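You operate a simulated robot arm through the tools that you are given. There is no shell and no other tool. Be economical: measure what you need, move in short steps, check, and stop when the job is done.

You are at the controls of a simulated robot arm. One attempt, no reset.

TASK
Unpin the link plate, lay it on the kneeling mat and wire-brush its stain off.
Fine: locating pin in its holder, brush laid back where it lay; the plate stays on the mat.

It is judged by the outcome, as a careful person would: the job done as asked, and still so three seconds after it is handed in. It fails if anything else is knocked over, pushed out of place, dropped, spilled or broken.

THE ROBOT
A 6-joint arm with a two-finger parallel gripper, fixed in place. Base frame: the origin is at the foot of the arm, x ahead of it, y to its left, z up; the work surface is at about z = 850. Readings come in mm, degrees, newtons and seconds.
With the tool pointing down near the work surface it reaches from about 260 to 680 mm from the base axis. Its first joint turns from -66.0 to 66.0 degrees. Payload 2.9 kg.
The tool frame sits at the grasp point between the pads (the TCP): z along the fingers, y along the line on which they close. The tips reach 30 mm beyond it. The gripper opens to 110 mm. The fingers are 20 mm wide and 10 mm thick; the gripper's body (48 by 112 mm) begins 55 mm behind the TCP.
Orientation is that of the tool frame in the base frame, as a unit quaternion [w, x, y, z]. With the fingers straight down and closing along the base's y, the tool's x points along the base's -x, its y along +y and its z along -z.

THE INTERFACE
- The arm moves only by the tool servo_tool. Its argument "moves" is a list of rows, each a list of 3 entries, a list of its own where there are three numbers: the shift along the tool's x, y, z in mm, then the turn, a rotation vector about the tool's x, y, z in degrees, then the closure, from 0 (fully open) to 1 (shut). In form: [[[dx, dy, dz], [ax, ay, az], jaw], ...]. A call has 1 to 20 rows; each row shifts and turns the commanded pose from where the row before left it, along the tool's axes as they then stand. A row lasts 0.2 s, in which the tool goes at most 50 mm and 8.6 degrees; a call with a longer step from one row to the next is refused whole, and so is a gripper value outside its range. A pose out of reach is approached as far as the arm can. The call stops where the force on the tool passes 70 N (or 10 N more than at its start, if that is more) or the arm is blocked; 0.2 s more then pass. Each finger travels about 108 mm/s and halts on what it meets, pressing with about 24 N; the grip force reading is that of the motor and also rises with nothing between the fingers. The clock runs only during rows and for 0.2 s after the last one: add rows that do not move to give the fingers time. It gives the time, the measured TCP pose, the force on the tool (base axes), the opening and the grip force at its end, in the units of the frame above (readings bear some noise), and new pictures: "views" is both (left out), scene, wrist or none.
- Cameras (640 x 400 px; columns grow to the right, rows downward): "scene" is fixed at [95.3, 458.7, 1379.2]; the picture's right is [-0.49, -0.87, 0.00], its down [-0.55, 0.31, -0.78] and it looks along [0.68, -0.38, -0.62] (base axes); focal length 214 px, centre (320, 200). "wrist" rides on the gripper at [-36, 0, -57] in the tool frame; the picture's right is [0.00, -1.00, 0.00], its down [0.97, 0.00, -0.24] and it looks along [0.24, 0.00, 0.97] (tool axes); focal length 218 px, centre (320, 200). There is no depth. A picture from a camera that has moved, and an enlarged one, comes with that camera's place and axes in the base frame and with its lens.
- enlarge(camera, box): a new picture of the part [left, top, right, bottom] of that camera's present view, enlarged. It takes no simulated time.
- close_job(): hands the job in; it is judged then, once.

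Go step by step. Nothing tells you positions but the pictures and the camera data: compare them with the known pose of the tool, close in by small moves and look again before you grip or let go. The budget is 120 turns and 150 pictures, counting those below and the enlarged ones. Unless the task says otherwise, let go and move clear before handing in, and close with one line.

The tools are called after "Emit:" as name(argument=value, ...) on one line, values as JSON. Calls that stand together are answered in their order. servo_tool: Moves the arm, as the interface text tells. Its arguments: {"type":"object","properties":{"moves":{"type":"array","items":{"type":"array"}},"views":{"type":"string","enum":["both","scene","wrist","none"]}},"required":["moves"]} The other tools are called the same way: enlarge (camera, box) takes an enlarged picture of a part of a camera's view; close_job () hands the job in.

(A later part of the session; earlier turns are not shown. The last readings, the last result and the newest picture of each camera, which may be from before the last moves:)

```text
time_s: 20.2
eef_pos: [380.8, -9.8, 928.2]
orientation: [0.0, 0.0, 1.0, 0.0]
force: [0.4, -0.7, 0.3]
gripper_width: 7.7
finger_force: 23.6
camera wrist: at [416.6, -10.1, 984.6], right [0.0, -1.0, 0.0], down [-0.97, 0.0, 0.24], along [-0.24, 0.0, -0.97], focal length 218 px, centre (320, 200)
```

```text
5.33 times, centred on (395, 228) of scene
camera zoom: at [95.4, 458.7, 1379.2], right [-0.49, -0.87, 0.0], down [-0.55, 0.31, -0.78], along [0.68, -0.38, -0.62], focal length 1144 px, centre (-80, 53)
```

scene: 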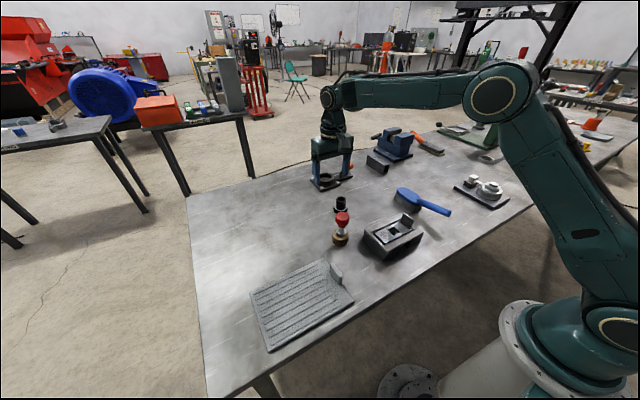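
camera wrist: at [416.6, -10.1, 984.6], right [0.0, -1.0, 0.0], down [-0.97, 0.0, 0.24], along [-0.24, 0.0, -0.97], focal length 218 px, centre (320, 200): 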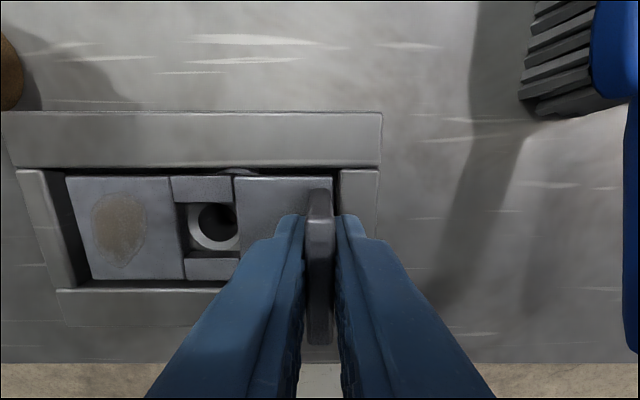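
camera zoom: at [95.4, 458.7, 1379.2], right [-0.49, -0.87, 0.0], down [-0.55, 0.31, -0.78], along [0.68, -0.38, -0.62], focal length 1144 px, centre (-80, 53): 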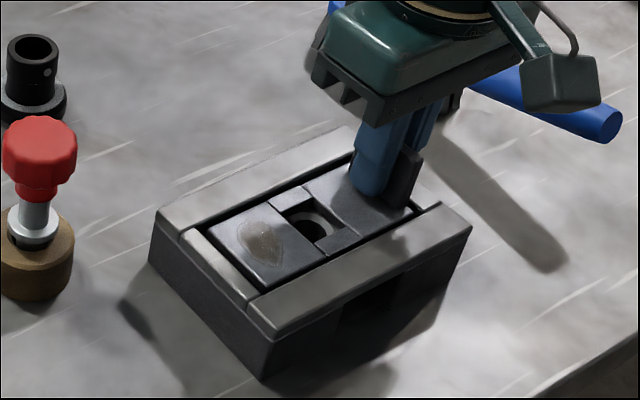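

Both fingers grip the 7.7 mm tab. Lifting straight up in small steps.

Emit:
servo_tool(moves=[[[0, 0, -6], [0, 0, 0], 1.0], [[0, 0, -8], [0, 0, 0], 1.0], [[0, 0, -10], [0, 0, 0], 1.0], [[0, 0, -12], [0, 0, 0], 1.0], [[0, 0, -14], [0, 0, 0], 1.0], [[0, 0, 0], [0, 0, 0], 1.0]], views="wrist")

Emit:
enlarge(camera="scene", box=[340, 170, 450, 265])

```text
time_s: 21.6
eef_pos: [380.3, -9.6, 977.7]
orientation: [0.001, 0.0, 1.0, 0.0]
force: [-0.6, 0.5, -3.4]
gripper_width: 8.0
finger_force: 24.0
camera wrist: at [416.5, -10.5, 1035.0], right [0.0, -1.0, 0.0], down [-0.97, 0.0, 0.24], along [-0.24, 0.0, -0.97], focal length 218 px, centre (320, 200)
```

wrist: 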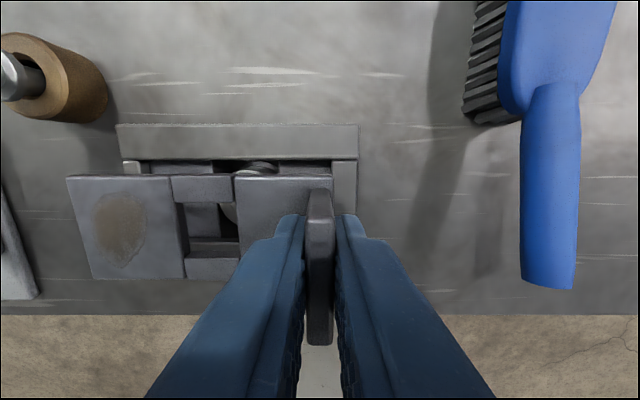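

```text
4.21 times, centred on (395, 218) of scene
camera zoom: at [95.4, 458.7, 1379.2], right [-0.49, -0.87, 0.0], down [-0.55, 0.31, -0.78], along [0.68, -0.38, -0.62], focal length 903 px, centre (4, 126)
```

zoom: 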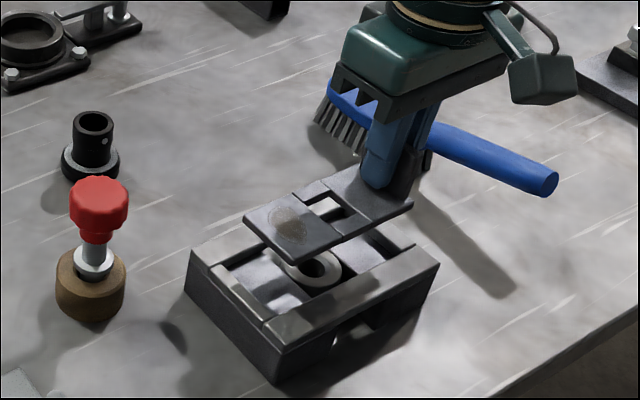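

The plate came out level, weighing about 3.4 N. The mat spans roughly x 278–423, y 256–470 with an upright block at its -y edge, so I'll carry the plate to TCP (350, 318).

Emit:
servo_tool(moves=[[[0, 8, -12], [0, 0, 0], 1.0], [[3, 20, -10], [0, 0, 0], 1.0], [[3, 30, 0], [0, 0, 0], 1.0], [[3, 35, 0], [0, 0, 0], 1.0], [[3, 35, 0], [0, 0, 0], 1.0], [[3, 35, 0], [0, 0, 0], 1.0], [[3, 35, 0], [0, 0, 0], 1.0], [[3, 35, 0], [0, 0, 0], 1.0], [[3, 35, 0], [0, 0, 0], 1.0], [[3, 30, 0], [0, 0, 0], 1.0], [[3, 20, 0], [0, 0, 0], 1.0], [[0, 10, 0], [0, 0, 0], 1.0], [[0, 0, 0], [0, 0, 0], 1.0]])

Emit:
enlarge(camera="scene", box=[240, 210, 400, 360])

```text
time_s: 24.4
eef_pos: [350.4, 318.5, 1000.3]
orientation: [0.0, 0.0, 1.0, 0.0]
force: [0.0, 0.4, -3.9]
gripper_width: 7.8
finger_force: 24.1
camera wrist: at [386.1, 318.5, 1057.1], right [0.0, -1.0, 0.0], down [-0.97, 0.0, 0.24], along [-0.24, 0.0, -0.97], focal length 218 px, centre (320, 200)
```

scene: 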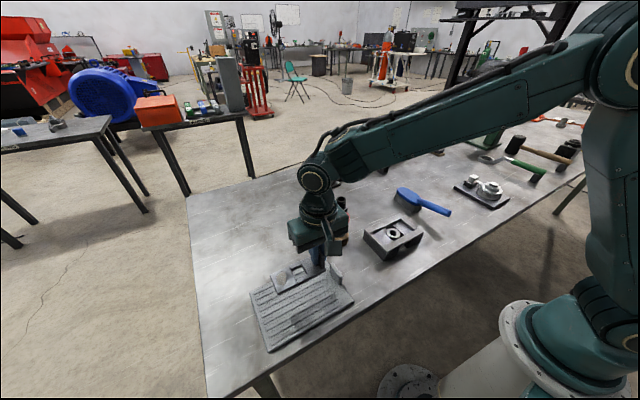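
wrist: 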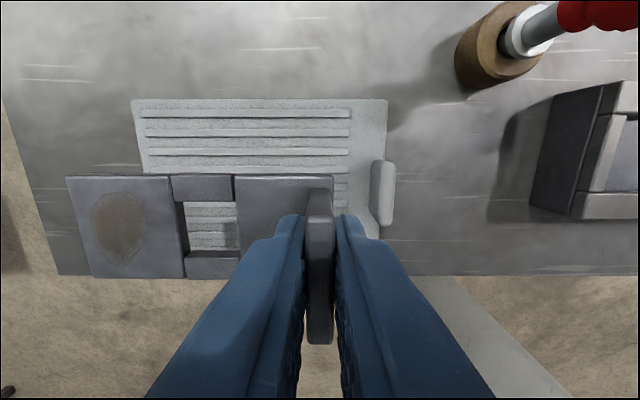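

```text
2.67 times, centred on (320, 285) of scene
camera zoom: at [95.4, 458.8, 1379.2], right [-0.49, -0.87, 0.0], down [-0.55, 0.31, -0.78], along [0.68, -0.38, -0.62], focal length 572 px, centre (320, -27)
```

zoom: 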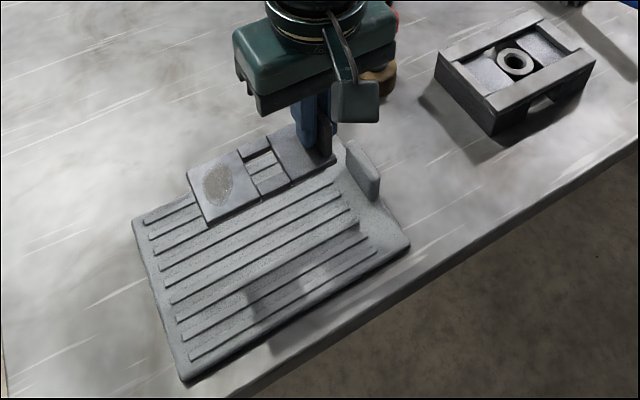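

Emit:
servo_tool(moves=[[[0, 0, 20], [0, 0, 0], 1.0], [[0, 0, 25], [0, 0, 0], 1.0], [[0, 0, 20], [0, 0, 0], 1.0], [[0, 0, 10], [0, 0, 0], 1.0], [[0, 0, 0], [0, 0, 0], 1.0]], views="wrist")

Emit:
enlarge(camera="scene", box=[240, 230, 370, 350])

```text
time_s: 25.6
eef_pos: [350.8, 317.7, 925.8]
orientation: [0.0, -0.001, 1.0, 0.0]
force: [-0.2, -0.4, -3.8]
gripper_width: 8.1
finger_force: 24.2
camera wrist: at [386.7, 317.7, 981.9], right [0.0, -1.0, 0.0], down [-0.97, 0.0, 0.24], along [-0.24, 0.0, -0.97], focal length 218 px, centre (320, 200)
```

wrist: 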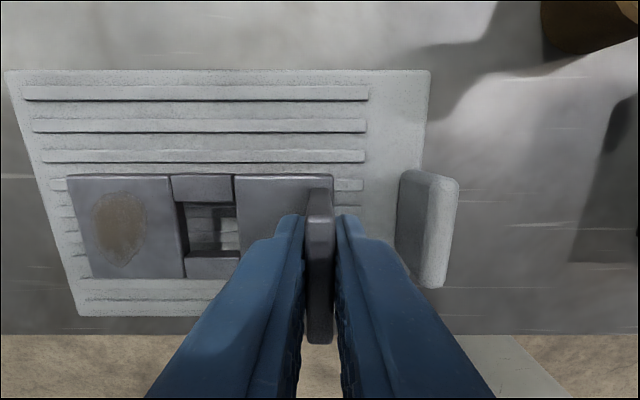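

```text
3.33 times, centred on (305, 290) of scene
camera zoom: at [95.4, 458.8, 1379.2], right [-0.49, -0.87, 0.0], down [-0.55, 0.31, -0.78], along [0.68, -0.38, -0.62], focal length 715 px, centre (370, -100)
```

zoom: 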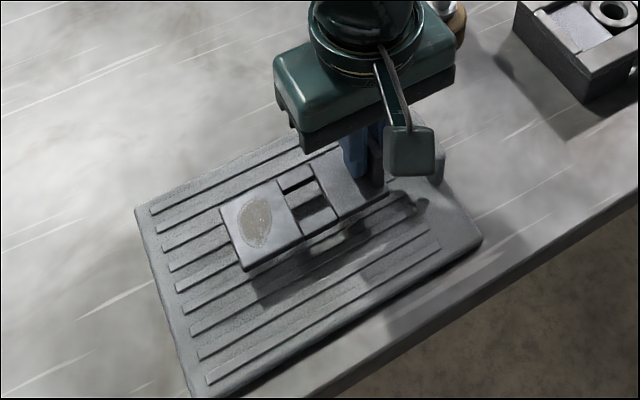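

Emit:
servo_tool(moves=[[[0, 0, 4], [0, 0, 0], 1.0], [[0, 0, 4], [0, 0, 0], 1.0], [[0, 0, 3], [0, 0, 0], 1.0], [[0, 0, 0], [0, 0, 0], 1.0]], views="none")

Emit:
enlarge(camera="scene", box=[260, 240, 350, 330])

```text
time_s: 26.6
eef_pos: [351.4, 317.2, 913.5]
orientation: [0.0, 0.0, 1.0, 0.0]
force: [0.5, 0.0, -3.8]
gripper_width: 8.0
finger_force: 23.8
```

```text
4.44 times, centred on (305, 285) of scene
camera zoom: at [95.4, 458.8, 1379.2], right [-0.49, -0.87, 0.0], down [-0.55, 0.31, -0.78], along [0.68, -0.38, -0.62], focal length 953 px, centre (387, -178)
```

zoom: 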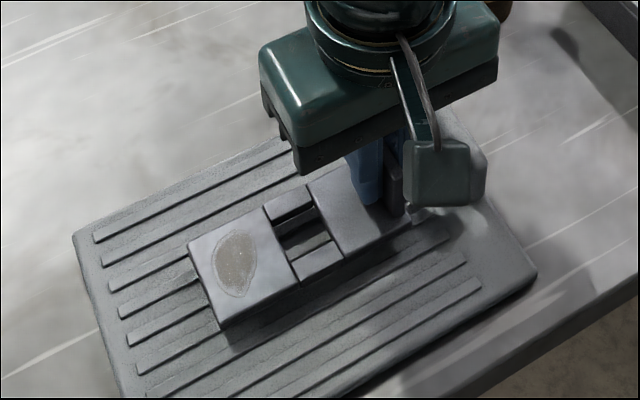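

Emit:
servo_tool(moves=[[[0, 0, 2], [0, 0, 0], 1.0], [[0, 0, 2], [0, 0, 0], 1.0], [[0, 0, 0], [0, 0, 0], 1.0]], views="none")

Emit:
servo_tool(moves=[[[0, 0, 2], [0, 0, 0], 1.0], [[0, 0, 0], [0, 0, 0], 1.0]], views="none")

```text
time_s: 27.4
eef_pos: [349.8, 318.0, 909.0]
orientation: [0.0, -0.001, 1.0, 0.0]
force: [-0.3, 0.7, -4.1]
gripper_width: 7.8
finger_force: 24.2
```

```text
time_s: 28.0
eef_pos: [351.6, 318.3, 908.7]
orientation: [0.0, 0.0, 1.0, 0.0]
force: [1.0, 0.0, -4.2]
gripper_width: 8.0
finger_force: 24.1
```

Emit:
servo_tool(moves=[[[0, 0, 2], [0, 0, 0], 1.0], [[0, 0, 0], [0, 0, 0], 1.0]], views="none")

Emit:
servo_tool(moves=[[[0, 0, 2], [0, 0, 0], 1.0], [[0, 0, 0], [0, 0, 0], 1.0]], views="none")

Emit:
enlarge(camera="scene", box=[260, 240, 350, 330])

```text
time_s: 28.6
eef_pos: [351.5, 316.7, 905.3]
orientation: [0.0, 0.0, 1.0, 0.0]
force: [-1.0, 0.5, -3.3]
gripper_width: 7.9
finger_force: 24.6
```

```text
time_s: 29.2
eef_pos: [350.3, 318.4, 904.0]
orientation: [-0.001, 0.0, 1.0, 0.0]
force: [0.2, -0.2, -3.0]
gripper_width: 7.8
finger_force: 24.6
```

```text
4.44 times, centred on (305, 285) of scene
camera zoom: at [95.4, 458.8, 1379.2], right [-0.49, -0.87, 0.0], down [-0.55, 0.31, -0.78], along [0.68, -0.38, -0.62], focal length 953 px, centre (387, -178)
```

zoom: 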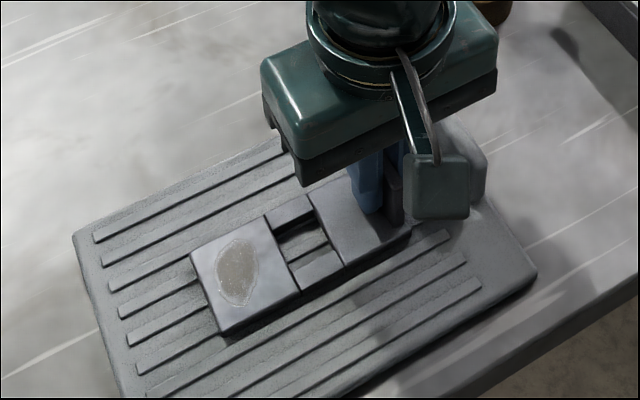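

Emit:
servo_tool(moves=[[[0, 0, 1.5], [0, 0, 0], 1.0], [[0, 0, 0], [0, 0, 0], 1.0]], views="none")

Emit:
servo_tool(moves=[[[0, 0, 1.5], [0, 0, 0], 1.0], [[0, 0, 0], [0, 0, 0], 1.0]], views="none")

Emit:
servo_tool(moves=[[[0, 0, 1.5], [0, 0, 0], 1.0], [[0, 0, 0], [0, 0, 0], 1.0]], views="none")

```text
time_s: 29.8
eef_pos: [351.7, 318.2, 905.2]
orientation: [0.0, 0.0, 1.0, 0.001]
force: [-4.7, -4.1, 15.6]
gripper_width: 8.0
finger_force: 24.5
```

```text
time_s: 30.4
eef_pos: [352.4, 318.0, 901.0]
orientation: [0.001, 0.001, 1.0, 0.001]
force: [-1.4, -1.6, 16.2]
gripper_width: 7.9
finger_force: 23.7
```

```text
time_s: 31.0
eef_pos: [351.4, 318.5, 899.7]
orientation: [0.001, 0.0, 1.0, 0.001]
force: [-0.6, -1.1, 22.5]
gripper_width: 7.8
finger_force: 23.3
```

Contact at about TCP z 903. I'll back off to that height, open a little and rise.

Emit:
servo_tool(moves=[[[0, 0, -3], [0, 0, 0], 1.0], [[0, 0, 0], [0, 0, 0], 0.9], [[0, 0, 0], [0, 0, 0], 0.8], [[0, 0, 0], [0, 0, 0], 0.8], [[0, 0, -10], [0, 0, 0], 0.8], [[0, 0, -30], [0, 0, 0], 0.8], [[0, 0, -40], [0, 0, 0], 0.7], [[0, 0, -40], [0, 0, 0], 0.5], [[0, 0, 0], [0, 0, 0], 0.3]])

Emit:
enlarge(camera="scene", box=[240, 230, 370, 350])

```text
time_s: 33.0
eef_pos: [352.1, 316.6, 1022.5]
orientation: [-0.001, 0.0, 1.0, 0.0]
force: [0.4, 0.8, -0.4]
gripper_width: 77.0
finger_force: 0.0
camera wrist: at [387.2, 317.1, 1079.6], right [0.0, -1.0, 0.0], down [-0.97, 0.0, 0.24], along [-0.24, 0.0, -0.97], focal length 218 px, centre (320, 200)
```

scene: 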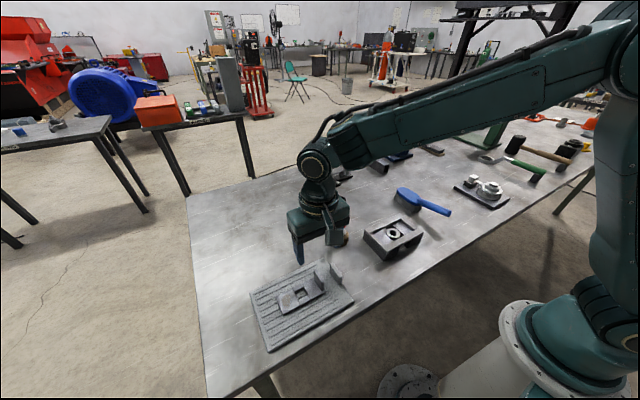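
wrist: 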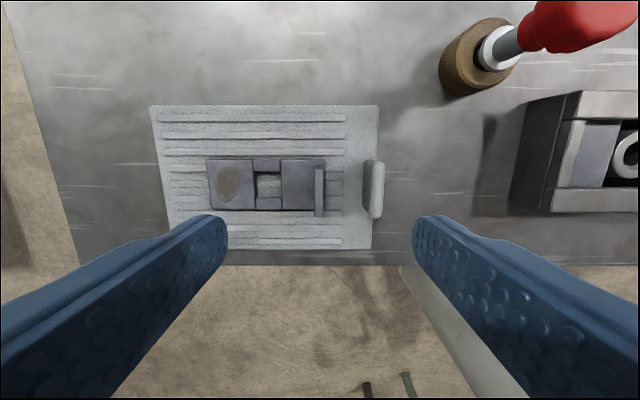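

```text
3.33 times, centred on (305, 290) of scene
camera zoom: at [95.3, 458.7, 1379.2], right [-0.49, -0.87, 0.0], down [-0.55, 0.31, -0.78], along [0.68, -0.38, -0.62], focal length 715 px, centre (370, -100)
```

zoom: 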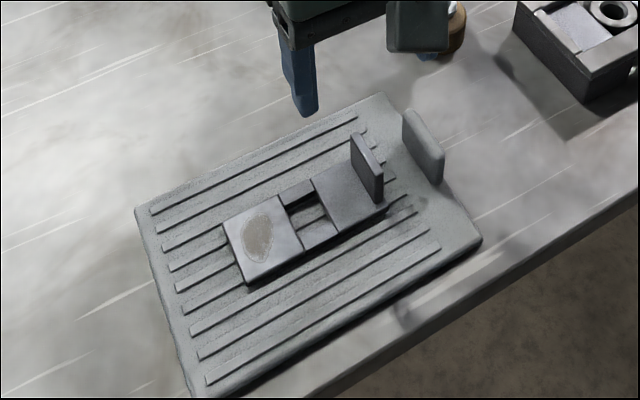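

The plate lies flat on the mat with the stain near (353, 402, 868). Now I'll go over the brush to look.

Emit:
servo_tool(moves=[[[-2, -20, -15], [0, 0, 0], 0.2], [[-8.6, -44, -3], [0, 0, 0], 0.2], [[-8.6, -44, -3], [0, 0, 0], 0.2], [[-8.6, -44, -3], [0, 0, 0], 0.2], [[-8.6, -44, -3], [0, 0, 0], 0.2], [[-8.6, -44, -3], [0, 0, 0], 0.2], [[-8.6, -44, -3], [0, 0, 0], 0.2], [[-8.6, -44, -3], [0, 0, 0], 0.2], [[-8.6, -44, -3], [0, 0, 0], 0.2], [[-8.6, -44, 0], [0, 0, 0], 0.2], [[-8.6, -44, 0], [0, 0, 0], 0.2], [[0, 0, 0], [0, 0, 0], 0.2]])

Emit:
enlarge(camera="scene", box=[380, 170, 470, 235])

Emit:
enlarge(camera="wrist", box=[200, 60, 440, 260])

```text
time_s: 35.6
eef_pos: [439.0, -141.8, 1058.6]
orientation: [0.001, 0.0, 1.0, -0.001]
force: [-0.2, 0.1, -0.3]
gripper_width: 88.0
finger_force: 0.2
camera wrist: at [473.9, -142.3, 1116.6], right [0.0, -1.0, 0.0], down [-0.97, 0.0, 0.24], along [-0.24, 0.0, -0.97], focal length 218 px, centre (320, 200)
```

scene: 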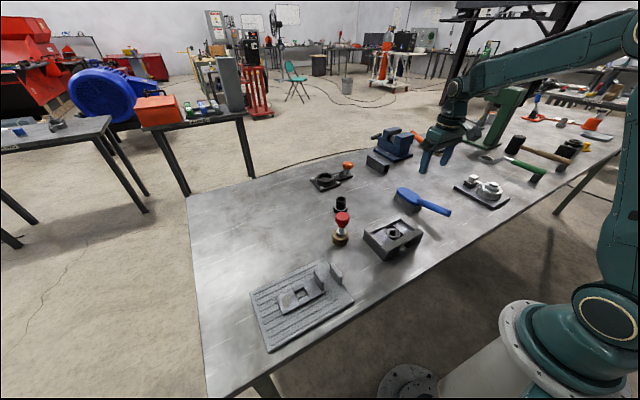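
wrist: 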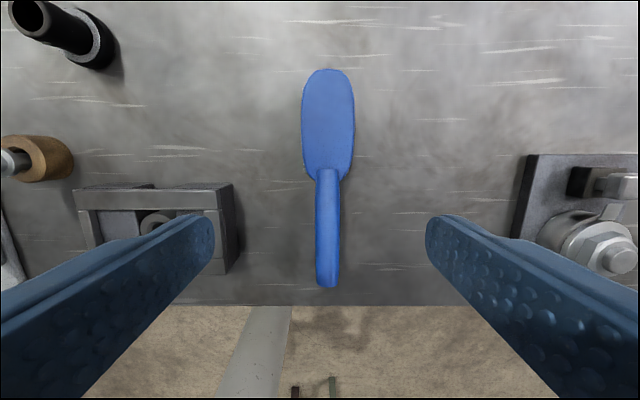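

```text
6.15 times, centred on (425, 202) of scene
camera zoom: at [95.4, 458.7, 1379.2], right [-0.49, -0.87, 0.0], down [-0.55, 0.31, -0.78], along [0.68, -0.38, -0.62], focal length 1320 px, centre (-326, 185)
```

zoom: 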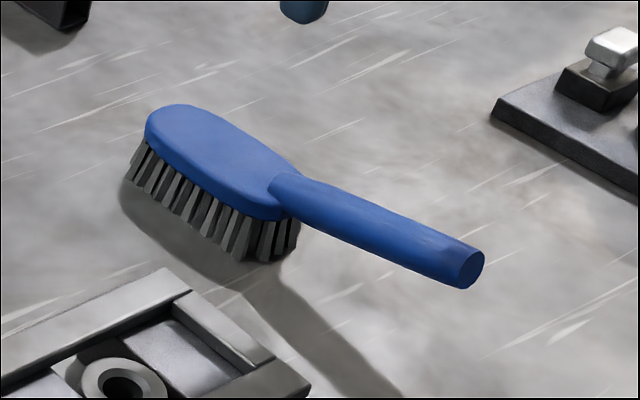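

```text
2.00 times, centred on (320, 160) of wrist
camera zoom: at [473.9, -142.3, 1116.6], right [0.0, -1.0, 0.0], down [-0.97, 0.0, 0.24], along [-0.24, 0.0, -0.97], focal length 436 px, centre (320, 280)
```

zoom: 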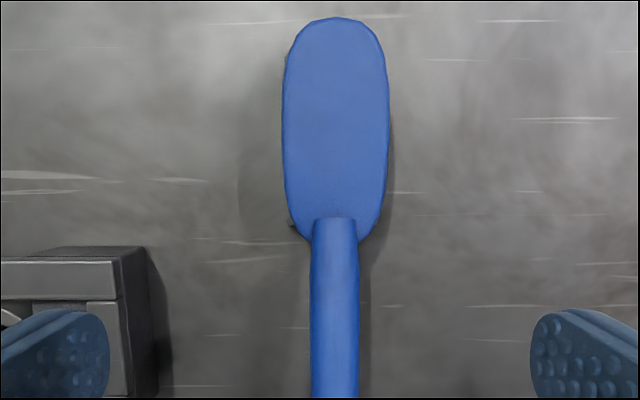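

The brush rests upright on its bristles with the head at x 443–540, y ≈ -149, top z ≈ 900 and its handle toward -x. I'll grip the head across its width near x 480.

Emit:
servo_tool(moves=[[[-20, -4, 20], [0, 0, 0], 0.2], [[-19, -3.5, 30], [0, 0, 0], 0.2], [[0, 0, 30], [0, 0, 0], 0.2], [[0, 0, 18], [0, 0, 0], 0.2], [[0, 0, 0], [0, 0, 0], 0.2]], views="wrist")

Emit:
enlarge(camera="scene", box=[380, 150, 470, 235])

```text
time_s: 36.8
eef_pos: [477.8, -149.9, 961.9]
orientation: [0.001, 0.0, 1.0, 0.0]
force: [-0.2, 0.1, -0.1]
gripper_width: 87.9
finger_force: 0.1
camera wrist: at [513.3, -150.0, 1019.1], right [0.0, -1.0, 0.0], down [-0.97, 0.0, 0.24], along [-0.24, 0.0, -0.97], focal length 218 px, centre (320, 200)
```

wrist: 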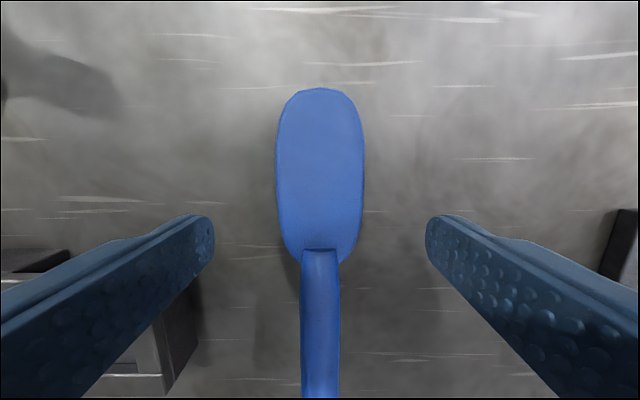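

```text
4.71 times, centred on (425, 192) of scene
camera zoom: at [95.3, 458.7, 1379.2], right [-0.49, -0.87, 0.0], down [-0.55, 0.31, -0.78], along [0.68, -0.38, -0.62], focal length 1009 px, centre (-174, 235)
```

zoom: 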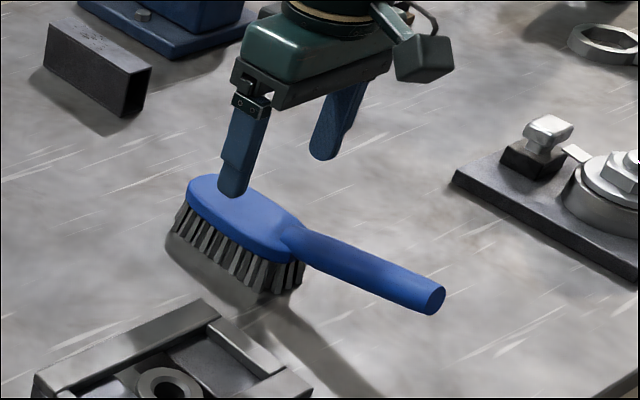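

Emit:
servo_tool(moves=[[[-6, 0, 20], [0, 0, 0], 0.25], [[0, 0, 20], [0, 0, 0], 0.3], [[0, 0, 10], [0, 0, 0], 0.3], [[0, 0, 0], [0, 0, 0], 0.3]], views="wrist")

Emit:
enlarge(camera="scene", box=[380, 150, 470, 235])

```text
time_s: 37.8
eef_pos: [483.9, -150.1, 912.3]
orientation: [0.0, 0.0, 1.0, 0.0]
force: [1.0, 0.0, -0.7]
gripper_width: 77.1
finger_force: 0.1
camera wrist: at [519.8, -149.8, 969.1], right [0.0, -1.0, 0.0], down [-0.97, 0.0, 0.24], along [-0.24, 0.0, -0.97], focal length 218 px, centre (320, 200)
```

wrist: 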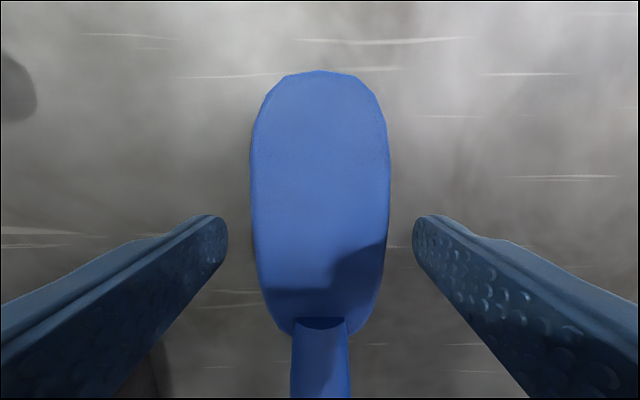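

```text
4.71 times, centred on (425, 192) of scene
camera zoom: at [95.3, 458.7, 1379.2], right [-0.49, -0.87, 0.0], down [-0.55, 0.31, -0.78], along [0.68, -0.38, -0.62], focal length 1009 px, centre (-174, 235)
```

zoom: 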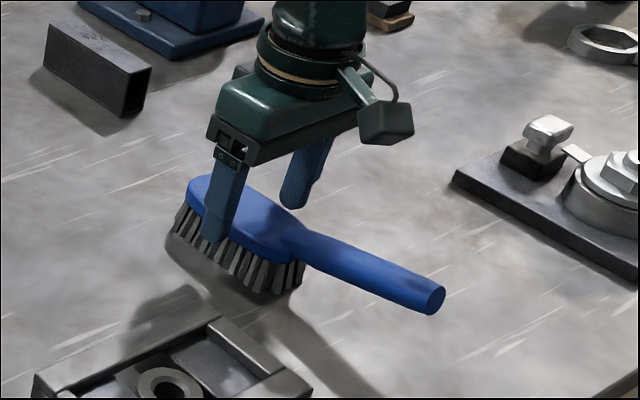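

Emit:
servo_tool(moves=[[[0, 0, 0], [0, 0, 0], 0.5], [[0, 0, 0], [0, 0, 0], 0.65], [[0, 0, 0], [0, 0, 0], 0.75], [[0, 0, 0], [0, 0, 0], 0.75]], views="wrist")

Emit:
servo_tool(moves=[[[0, 0, -5], [0, 0, 0], 0.75], [[0, 0, -10], [0, 0, 0], 0.75], [[0, 0, -15], [0, 0, 0], 0.75], [[0, 0, -20], [0, 0, 0], 0.75], [[0, 0, -20], [0, 0, 0], 0.75], [[0, 0, 0], [0, 0, 0], 0.75]], views="wrist")

Emit:
enlarge(camera="scene", box=[380, 140, 470, 235])

```text
time_s: 38.8
eef_pos: [484.8, -148.7, 911.8]
orientation: [0.001, 0.0, 1.0, 0.0]
force: [-1.1, -0.1, 0.0]
gripper_width: 53.5
finger_force: 24.0
camera wrist: at [519.7, -149.8, 969.2], right [0.0, -1.0, 0.0], down [-0.97, 0.0, 0.24], along [-0.24, 0.0, -0.97], focal length 218 px, centre (320, 200)
```

wrist: 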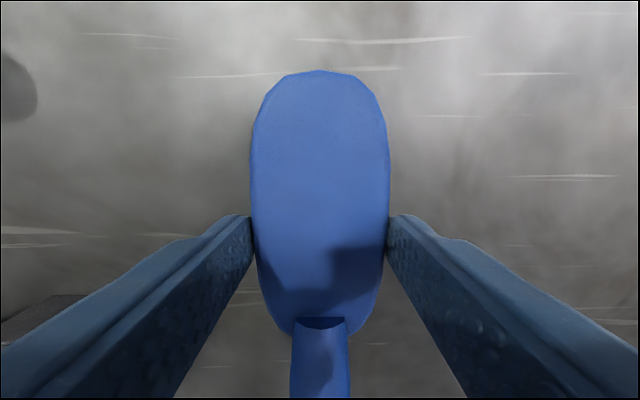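

```text
time_s: 40.2
eef_pos: [482.3, -149.5, 982.6]
orientation: [0.0, 0.001, 1.0, 0.0]
force: [-0.4, -0.2, -2.7]
gripper_width: 53.6
finger_force: 24.0
camera wrist: at [519.3, -149.8, 1040.4], right [0.0, -1.0, 0.0], down [-0.97, 0.0, 0.24], along [-0.24, 0.0, -0.97], focal length 218 px, centre (320, 200)
```

wrist: 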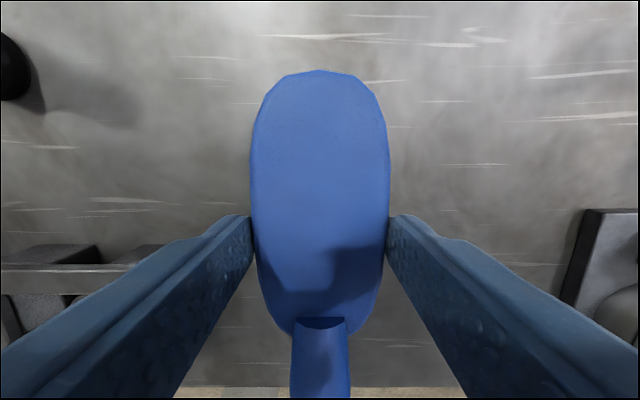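

```text
4.21 times, centred on (425, 188) of scene
camera zoom: at [95.4, 458.7, 1379.2], right [-0.49, -0.87, 0.0], down [-0.55, 0.31, -0.78], along [0.68, -0.38, -0.62], focal length 903 px, centre (-122, 253)
```

zoom: 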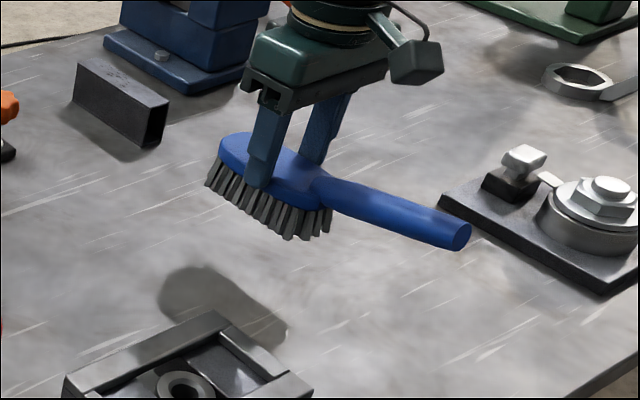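

The brush is held firmly, with its bristle tips at about TCP − 62. I'll raise it over the pin and carry it to above the stain.

Emit:
servo_tool(moves=[[[10, 0, -30], [0, 0, 0], 0.75], [[20, 10, -30], [0, 0, 0], 0.75], [[20, 25, -13], [0, 0, 0], 0.75], [[20, 35, 0], [0, 0, 0], 0.75], [[20, 40, 0], [0, 0, 0], 0.75], [[20, 40, 0], [0, 0, 0], 0.75], [[20, 40, 0], [0, 0, 0], 0.75], [[14, 40, 0], [0, 0, 0], 0.75], [[0, 45, 0], [0, 0, 0], 0.75], [[0, 45, 0], [0, 0, 0], 0.75], [[0, 45, 0], [0, 0, 0], 0.75], [[0, 45, 0], [0, 0, 0], 0.75], [[0, 45, 0], [0, 0, 0], 0.75], [[0, 40, 0], [0, 0, 0], 0.75], [[0, 35, 0], [0, 0, 0], 0.75], [[0, 21.5, 0], [0, 0, 0], 0.75], [[0, 0, 0], [0, 0, 0], 0.75]])

Emit:
enlarge(camera="scene", box=[230, 170, 400, 350])

```text
time_s: 43.8
eef_pos: [341.9, 402.1, 1057.0]
orientation: [0.0, 0.0, 1.0, 0.0]
force: [0.9, -0.6, -1.8]
gripper_width: 53.7
finger_force: 23.7
camera wrist: at [376.6, 402.1, 1113.2], right [0.0, -1.0, 0.0], down [-0.97, 0.0, 0.24], along [-0.24, 0.0, -0.97], focal length 218 px, centre (320, 200)
```

scene: 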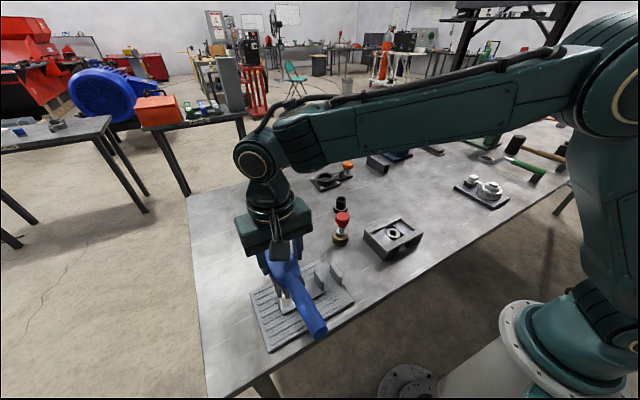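
wrist: 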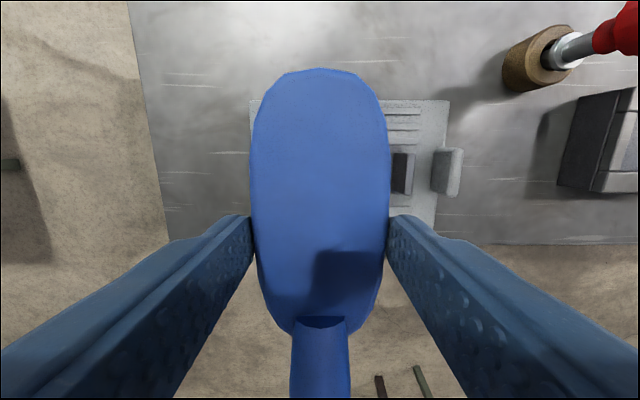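

```text
2.22 times, centred on (315, 260) of scene
camera zoom: at [95.4, 458.8, 1379.2], right [-0.49, -0.87, 0.0], down [-0.55, 0.31, -0.78], along [0.68, -0.38, -0.62], focal length 477 px, centre (331, 67)
```

zoom: 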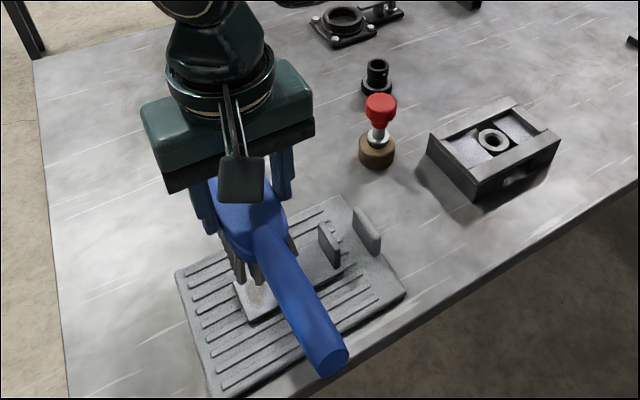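

Emit:
servo_tool(moves=[[[0, 0, 30], [0, 0, 0], 0.75], [[0, 0, 35], [0, 0, 0], 0.75], [[0, 0, 30], [0, 0, 0], 0.75], [[0, 0, 18], [0, 0, 0], 0.75], [[0, 0, 0], [0, 0, 0], 0.75]], views="scene")

Emit:
enlarge(camera="scene", box=[240, 230, 360, 350])

```text
time_s: 45.0
eef_pos: [340.5, 400.7, 942.6]
orientation: [0.0, 0.0, 1.0, 0.0]
force: [0.3, 0.2, -1.9]
gripper_width: 53.6
finger_force: 23.7
```

scene: 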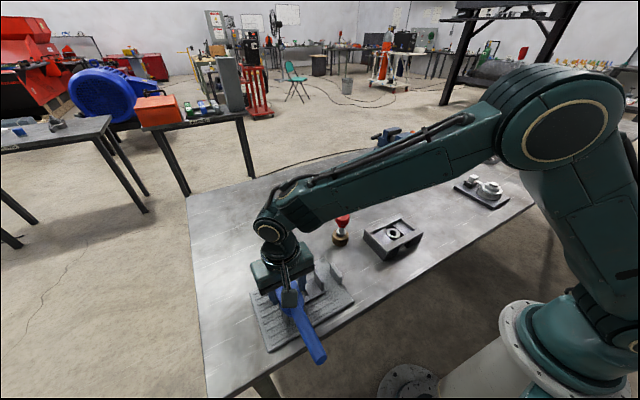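

```text
3.33 times, centred on (300, 290) of scene
camera zoom: at [95.4, 458.8, 1379.2], right [-0.49, -0.87, 0.0], down [-0.55, 0.31, -0.78], along [0.68, -0.38, -0.62], focal length 715 px, centre (387, -100)
```

zoom: 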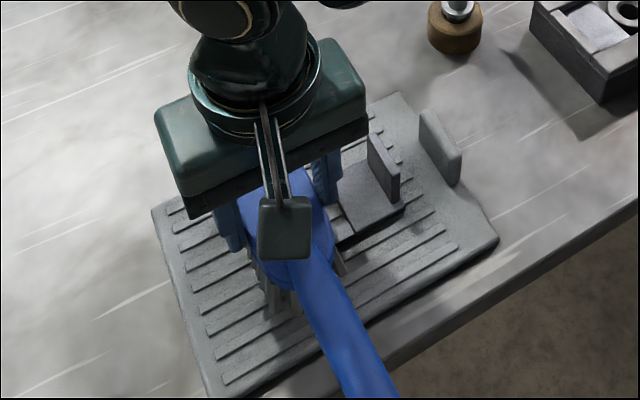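

Lowering in small steps to find contact.

Emit:
servo_tool(moves=[[[0, 0, 4], [0, 0, 0], 0.75], [[0, 0, 3], [0, 0, 0], 0.75], [[0, 0, 0], [0, 0, 0], 0.75]], views="none")

Emit:
servo_tool(moves=[[[0, 0, 2], [0, 0, 0], 0.75], [[0, 0, 0], [0, 0, 0], 0.75]], views="none")

Emit:
servo_tool(moves=[[[0, 0, 1.5], [0, 0, 0], 0.75], [[0, 0, 0], [0, 0, 0], 0.75]], views="none")

```text
time_s: 45.8
eef_pos: [339.4, 401.7, 936.2]
orientation: [0.0, 0.0, 1.0, 0.0]
force: [-0.2, -0.5, -2.8]
gripper_width: 53.6
finger_force: 24.1
```

```text
time_s: 46.4
eef_pos: [340.5, 400.7, 933.8]
orientation: [0.0, 0.0, 1.0, 0.0]
force: [-0.7, 0.4, -1.0]
gripper_width: 53.6
finger_force: 24.3
```

```text
time_s: 47.0
eef_pos: [341.3, 401.2, 932.7]
orientation: [0.0, 0.0, 1.0, 0.0]
force: [0.6, -0.4, -2.5]
gripper_width: 53.5
finger_force: 24.3
```

Emit:
servo_tool(moves=[[[0, 0, 1.5], [0, 0, 0], 0.75], [[0, 0, 0], [0, 0, 0], 0.75]], views="none")

Emit:
servo_tool(moves=[[[0, 0, 1.5], [0, 0, 0], 0.75], [[0, 0, 0], [0, 0, 0], 0.75]], views="none")

```text
time_s: 47.6
eef_pos: [339.8, 401.4, 931.5]
orientation: [0.0, 0.0, 1.0, 0.001]
force: [-1.7, -2.4, 8.7]
gripper_width: 53.7
finger_force: 23.9
```

```text
time_s: 48.2
eef_pos: [340.5, 402.1, 931.0]
orientation: [0.001, 0.001, 1.0, 0.001]
force: [-1.8, -3.9, 19.2]
gripper_width: 53.9
finger_force: 24.1
```

Contact is at about TCP z 931. I'll ease to a light pressure and make short strokes along the plate's length.

Emit:
servo_tool(moves=[[[0, 0, -0.8], [0, 0, 0], 0.75], [[0, 7, 0], [0, 0, 0], 0.75], [[0, 7, 0], [0, 0, 0], 0.75], [[0, -7, 0], [0, 0, 0], 0.75], [[0, -7, 0], [0, 0, 0], 0.75], [[0, -7, 0], [0, 0, 0], 0.75], [[0, -7, 0], [0, 0, 0], 0.75], [[0, 7, 0], [0, 0, 0], 0.75], [[0, 7, 0], [0, 0, 0], 0.75], [[0, 0, 0], [0, 0, 0], 0.75]], views="none")

Emit:
enlarge(camera="scene", box=[240, 230, 360, 350])

```text
time_s: 50.4
eef_pos: [338.6, 401.1, 930.3]
orientation: [-0.001, -0.001, 1.0, 0.0]
force: [0.9, -1.5, 1.9]
gripper_width: 53.6
finger_force: 24.0
```

```text
3.33 times, centred on (300, 290) of scene
camera zoom: at [95.3, 458.7, 1379.2], right [-0.49, -0.87, 0.0], down [-0.55, 0.31, -0.78], along [0.68, -0.38, -0.62], focal length 715 px, centre (387, -100)
```

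zoom: 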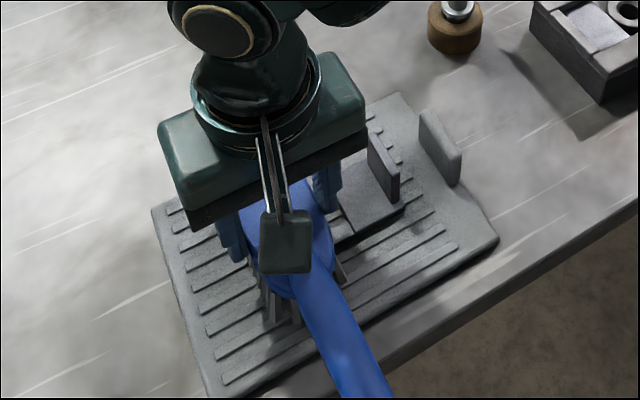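

The plate hasn't shifted. I'll add a bit of pressure and make more strokes.

Emit:
servo_tool(moves=[[[0, 0, 0.6], [0, 0, 0], 0.75], [[0, 8, 0], [0, 0, 0], 0.75], [[0, 8, 0], [0, 0, 0], 0.75], [[0, -8, 0], [0, 0, 0], 0.75], [[0, -8, 0], [0, 0, 0], 0.75], [[0, -8, 0], [0, 0, 0], 0.75], [[0, -8, 0], [0, 0, 0], 0.75], [[0, 8, 0], [0, 0, 0], 0.75], [[0, 8, 0], [0, 0, 0], 0.75], [[0, 8, 0], [0, 0, 0], 0.75], [[0, 8, 0], [0, 0, 0], 0.75], [[0, -8, 0], [0, 0, 0], 0.75], [[0, -8, 0], [0, 0, 0], 0.75], [[0, -8, 0], [0, 0, 0], 0.75], [[0, -8, 0], [0, 0, 0], 0.75], [[0, 8, 0], [0, 0, 0], 0.75], [[0, 8, 0], [0, 0, 0], 0.75], [[0, 0, 0], [0, 0, 0], 0.75]], views="none")

Emit:
enlarge(camera="scene", box=[240, 230, 360, 350])

```text
time_s: 54.2
eef_pos: [340.6, 400.1, 929.8]
orientation: [0.0, 0.001, 1.0, 0.0]
force: [-0.8, -3.5, 9.0]
gripper_width: 53.5
finger_force: 24.0
```

```text
3.33 times, centred on (300, 290) of scene
camera zoom: at [95.3, 458.5, 1379.3], right [-0.49, -0.87, 0.0], down [-0.55, 0.31, -0.78], along [0.68, -0.38, -0.62], focal length 715 px, centre (387, -100)
```

zoom: 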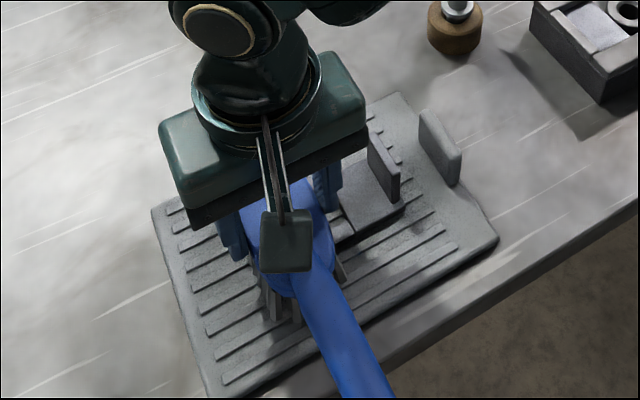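

Emit:
servo_tool(moves=[[[0, 0, -20], [0, 0, 0], 0.75], [[0, 0, -40], [0, 0, 0], 0.75], [[0, -30, -30], [0, 0, 0], 0.75], [[0, -45, 0], [0, 0, 0], 0.75], [[0, -45, 0], [0, 0, 0], 0.75], [[0, 0, 0], [0, 0, 0], 0.75]])

Emit:
enlarge(camera="scene", box=[240, 230, 360, 350])

Emit:
enlarge(camera="wrist", box=[120, 100, 280, 250])

```text
time_s: 55.6
eef_pos: [340.8, 280.8, 1020.1]
orientation: [0.0, 0.0, 1.0, 0.0]
force: [-0.4, -0.3, -1.7]
gripper_width: 53.4
finger_force: 24.0
camera wrist: at [376.0, 281.1, 1076.1], right [0.0, -1.0, 0.0], down [-0.97, 0.0, 0.24], along [-0.24, 0.0, -0.97], focal length 218 px, centre (320, 200)
```

scene: 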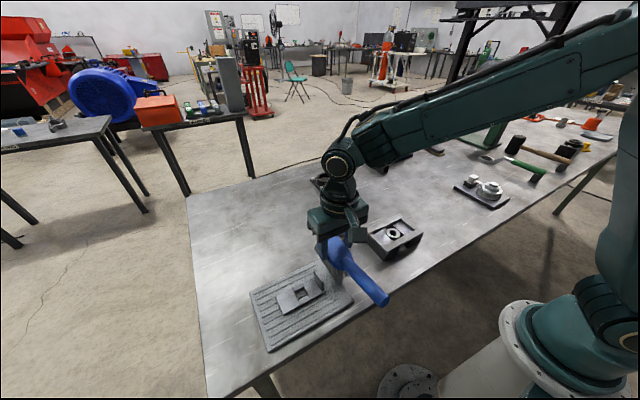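
wrist: 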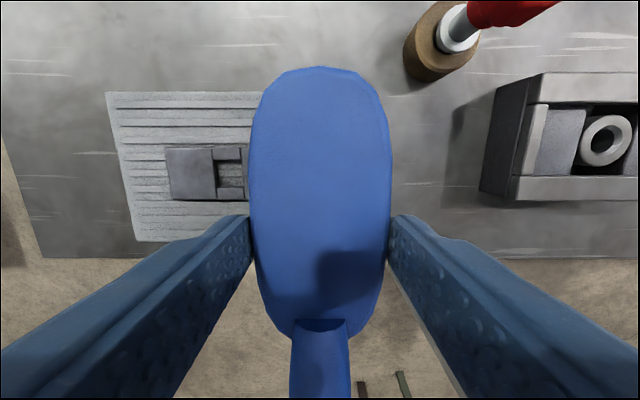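

```text
3.33 times, centred on (300, 290) of scene
camera zoom: at [95.4, 458.7, 1379.2], right [-0.49, -0.87, 0.0], down [-0.55, 0.31, -0.78], along [0.68, -0.38, -0.62], focal length 715 px, centre (387, -100)
```

zoom: 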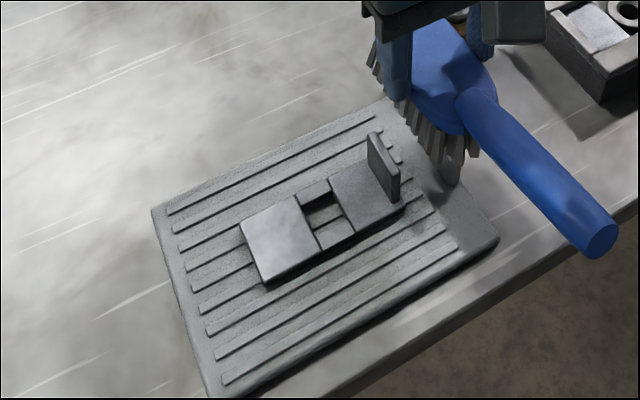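

```text
2.67 times, centred on (200, 175) of wrist
camera zoom: at [376.0, 281.1, 1076.1], right [0.0, -1.0, 0.0], down [-0.97, 0.0, 0.24], along [-0.24, 0.0, -0.97], focal length 582 px, centre (640, 267)
```

zoom: 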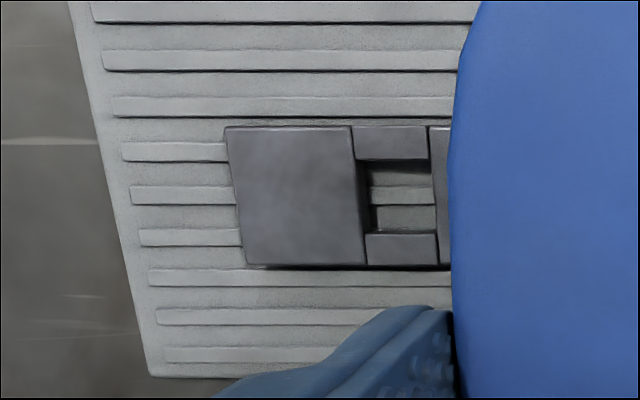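

The stain is completely gone and the plate sits square on the mat. Now I'll carry the brush back to where it lay, at TCP (484, -149.7).

Emit:
servo_tool(moves=[[[0, -10, -20], [0, 0, 0], 0.75], [[0, -25, -17], [0, 0, 0], 0.75], [[0, -40, 0], [0, 0, 0], 0.75], [[0, -40, 0], [0, 0, 0], 0.75], [[0, -40, 0], [0, 0, 0], 0.75], [[0, -40, 0], [0, 0, 0], 0.75], [[0, -40, 0], [0, 0, 0], 0.75], [[-22, -33, 0], [0, 0, 0], 0.75], [[-22, -33, 0], [0, 0, 0], 0.75], [[-22, -33, 0], [0, 0, 0], 0.75], [[-22, -33, 0], [0, 0, 0], 0.75], [[-22, -28, 0], [0, 0, 0], 0.75], [[-20, -22, 0], [0, 0, 0], 0.75], [[-13, -13.5, 0], [0, 0, 0], 0.75], [[0, 0, 0], [0, 0, 0], 0.75], [[0, 0, 0], [0, 0, 0], 0.75]])

```text
time_s: 59.0
eef_pos: [482.7, -149.5, 1056.5]
orientation: [0.001, 0.0, 1.0, 0.0]
force: [0.4, -0.3, -1.9]
gripper_width: 53.6
finger_force: 23.7
camera wrist: at [518.4, -149.4, 1113.5], right [0.0, -1.0, 0.0], down [-0.97, 0.0, 0.24], along [-0.24, 0.0, -0.97], focal length 218 px, centre (320, 200)
```

scene: 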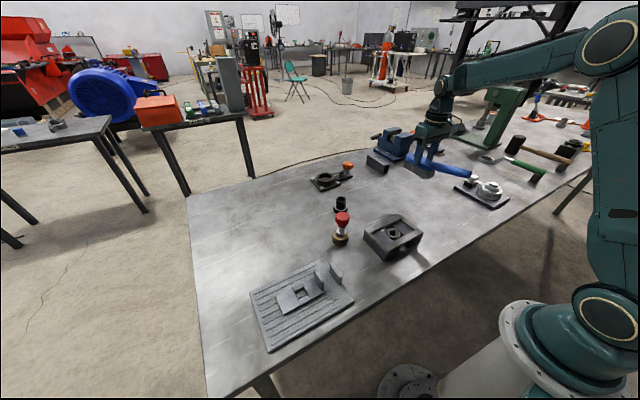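
wrist: 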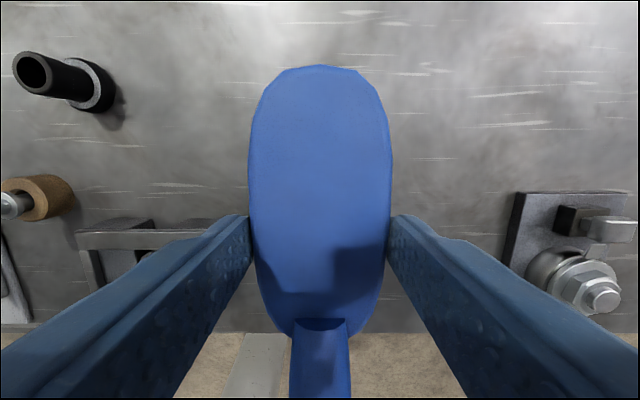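

Emit:
servo_tool(moves=[[[-0.7, 0, 40], [0, 0, 0], 0.75], [[0, 0, 40], [0, 0, 0], 0.75], [[0, 0, 30], [0, 0, 0], 0.75], [[0, 0, 20], [0, 0, 0], 0.75], [[0, 0, 9], [0, 0, 0], 0.75], [[0, 0, 0], [0, 0, 0], 0.75]], views="wrist")

Emit:
enlarge(camera="scene", box=[380, 150, 470, 235])

```text
time_s: 60.4
eef_pos: [482.3, -149.0, 917.3]
orientation: [0.0, -0.001, 1.0, 0.0]
force: [1.1, -0.8, -2.1]
gripper_width: 53.8
finger_force: 23.9
camera wrist: at [518.2, -148.9, 974.8], right [0.0, -1.0, 0.0], down [-0.97, 0.0, 0.24], along [-0.24, 0.0, -0.97], focal length 218 px, centre (320, 200)
```

wrist: 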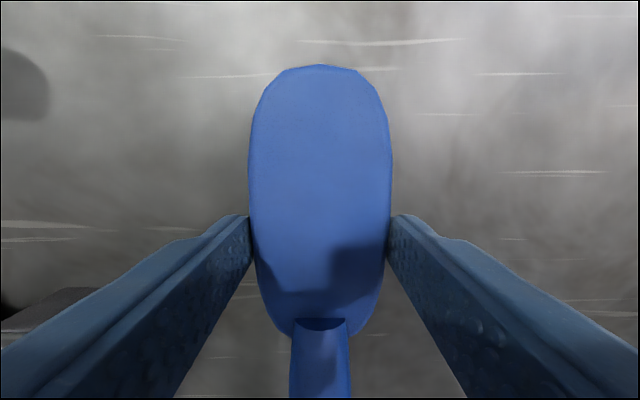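

```text
4.71 times, centred on (425, 192) of scene
camera zoom: at [95.4, 458.7, 1379.2], right [-0.49, -0.87, 0.0], down [-0.55, 0.31, -0.78], along [0.68, -0.38, -0.62], focal length 1009 px, centre (-174, 235)
```

zoom: 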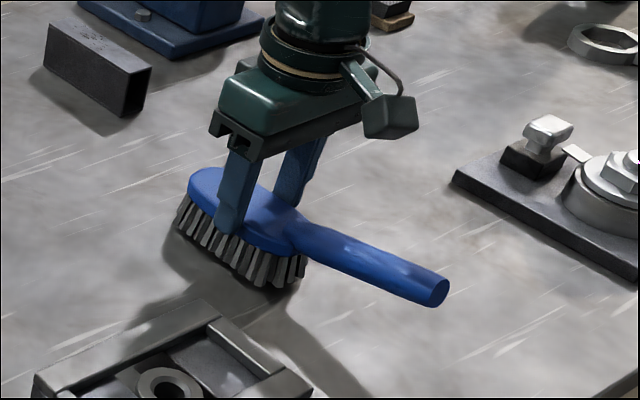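

Emit:
servo_tool(moves=[[[-1.3, -0.7, 3], [0, 0, 0], 0.75], [[0, 0, 0], [0, 0, 0], 0.75]], views="none")

Emit:
servo_tool(moves=[[[0, 0, 1.5], [0, 0, 0], 0.75], [[0, 0, 0], [0, 0, 0], 0.75]], views="none")

Emit:
servo_tool(moves=[[[0, 0, 1.5], [0, 0, 0], 0.75], [[0, 0, 0], [0, 0, 0], 0.75]], views="none")

```text
time_s: 61.0
eef_pos: [484.1, -149.9, 915.8]
orientation: [0.0, -0.001, 1.0, 0.001]
force: [-0.2, 0.3, -2.1]
gripper_width: 53.5
finger_force: 24.0
```

```text
time_s: 61.6
eef_pos: [485.4, -148.7, 913.0]
orientation: [0.0, 0.0, 1.0, 0.0]
force: [-0.4, 0.4, -1.6]
gripper_width: 53.7
finger_force: 23.9
```

```text
time_s: 62.2
eef_pos: [485.1, -149.6, 912.1]
orientation: [0.0, 0.0, 1.0, 0.0]
force: [-0.2, 0.6, -2.2]
gripper_width: 53.5
finger_force: 23.9
```

Emit:
servo_tool(moves=[[[0, 0, 1.2], [0, 0, 0], 0.75], [[0, 0, 0], [0, 0, 0], 0.75]], views="none")

Emit:
servo_tool(moves=[[[0, 0, 1.2], [0, 0, 0], 0.75], [[0, 0, 0], [0, 0, 0], 0.75]], views="wrist")

Emit:
enlarge(camera="scene", box=[380, 150, 470, 235])

```text
time_s: 62.8
eef_pos: [484.9, -149.5, 911.0]
orientation: [0.001, 0.0, 1.0, 0.001]
force: [0.2, 0.2, -2.0]
gripper_width: 53.3
finger_force: 24.0
```

```text
time_s: 63.4
eef_pos: [484.8, -148.8, 911.0]
orientation: [0.001, -0.001, 1.0, 0.0]
force: [-1.5, 1.8, 11.1]
gripper_width: 53.5
finger_force: 24.1
camera wrist: at [520.3, -149.5, 967.4], right [0.0, -1.0, 0.0], down [-0.97, 0.0, 0.24], along [-0.24, 0.0, -0.97], focal length 218 px, centre (320, 200)
```

wrist: 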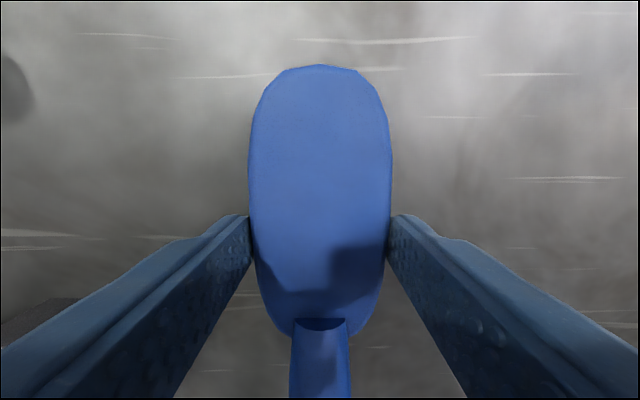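

```text
4.71 times, centred on (425, 192) of scene
camera zoom: at [95.1, 458.8, 1379.2], right [-0.49, -0.87, 0.0], down [-0.55, 0.31, -0.78], along [0.68, -0.38, -0.62], focal length 1009 px, centre (-174, 235)
```

zoom: 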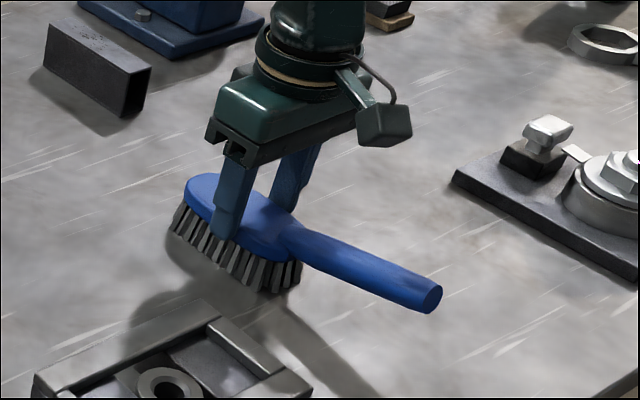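

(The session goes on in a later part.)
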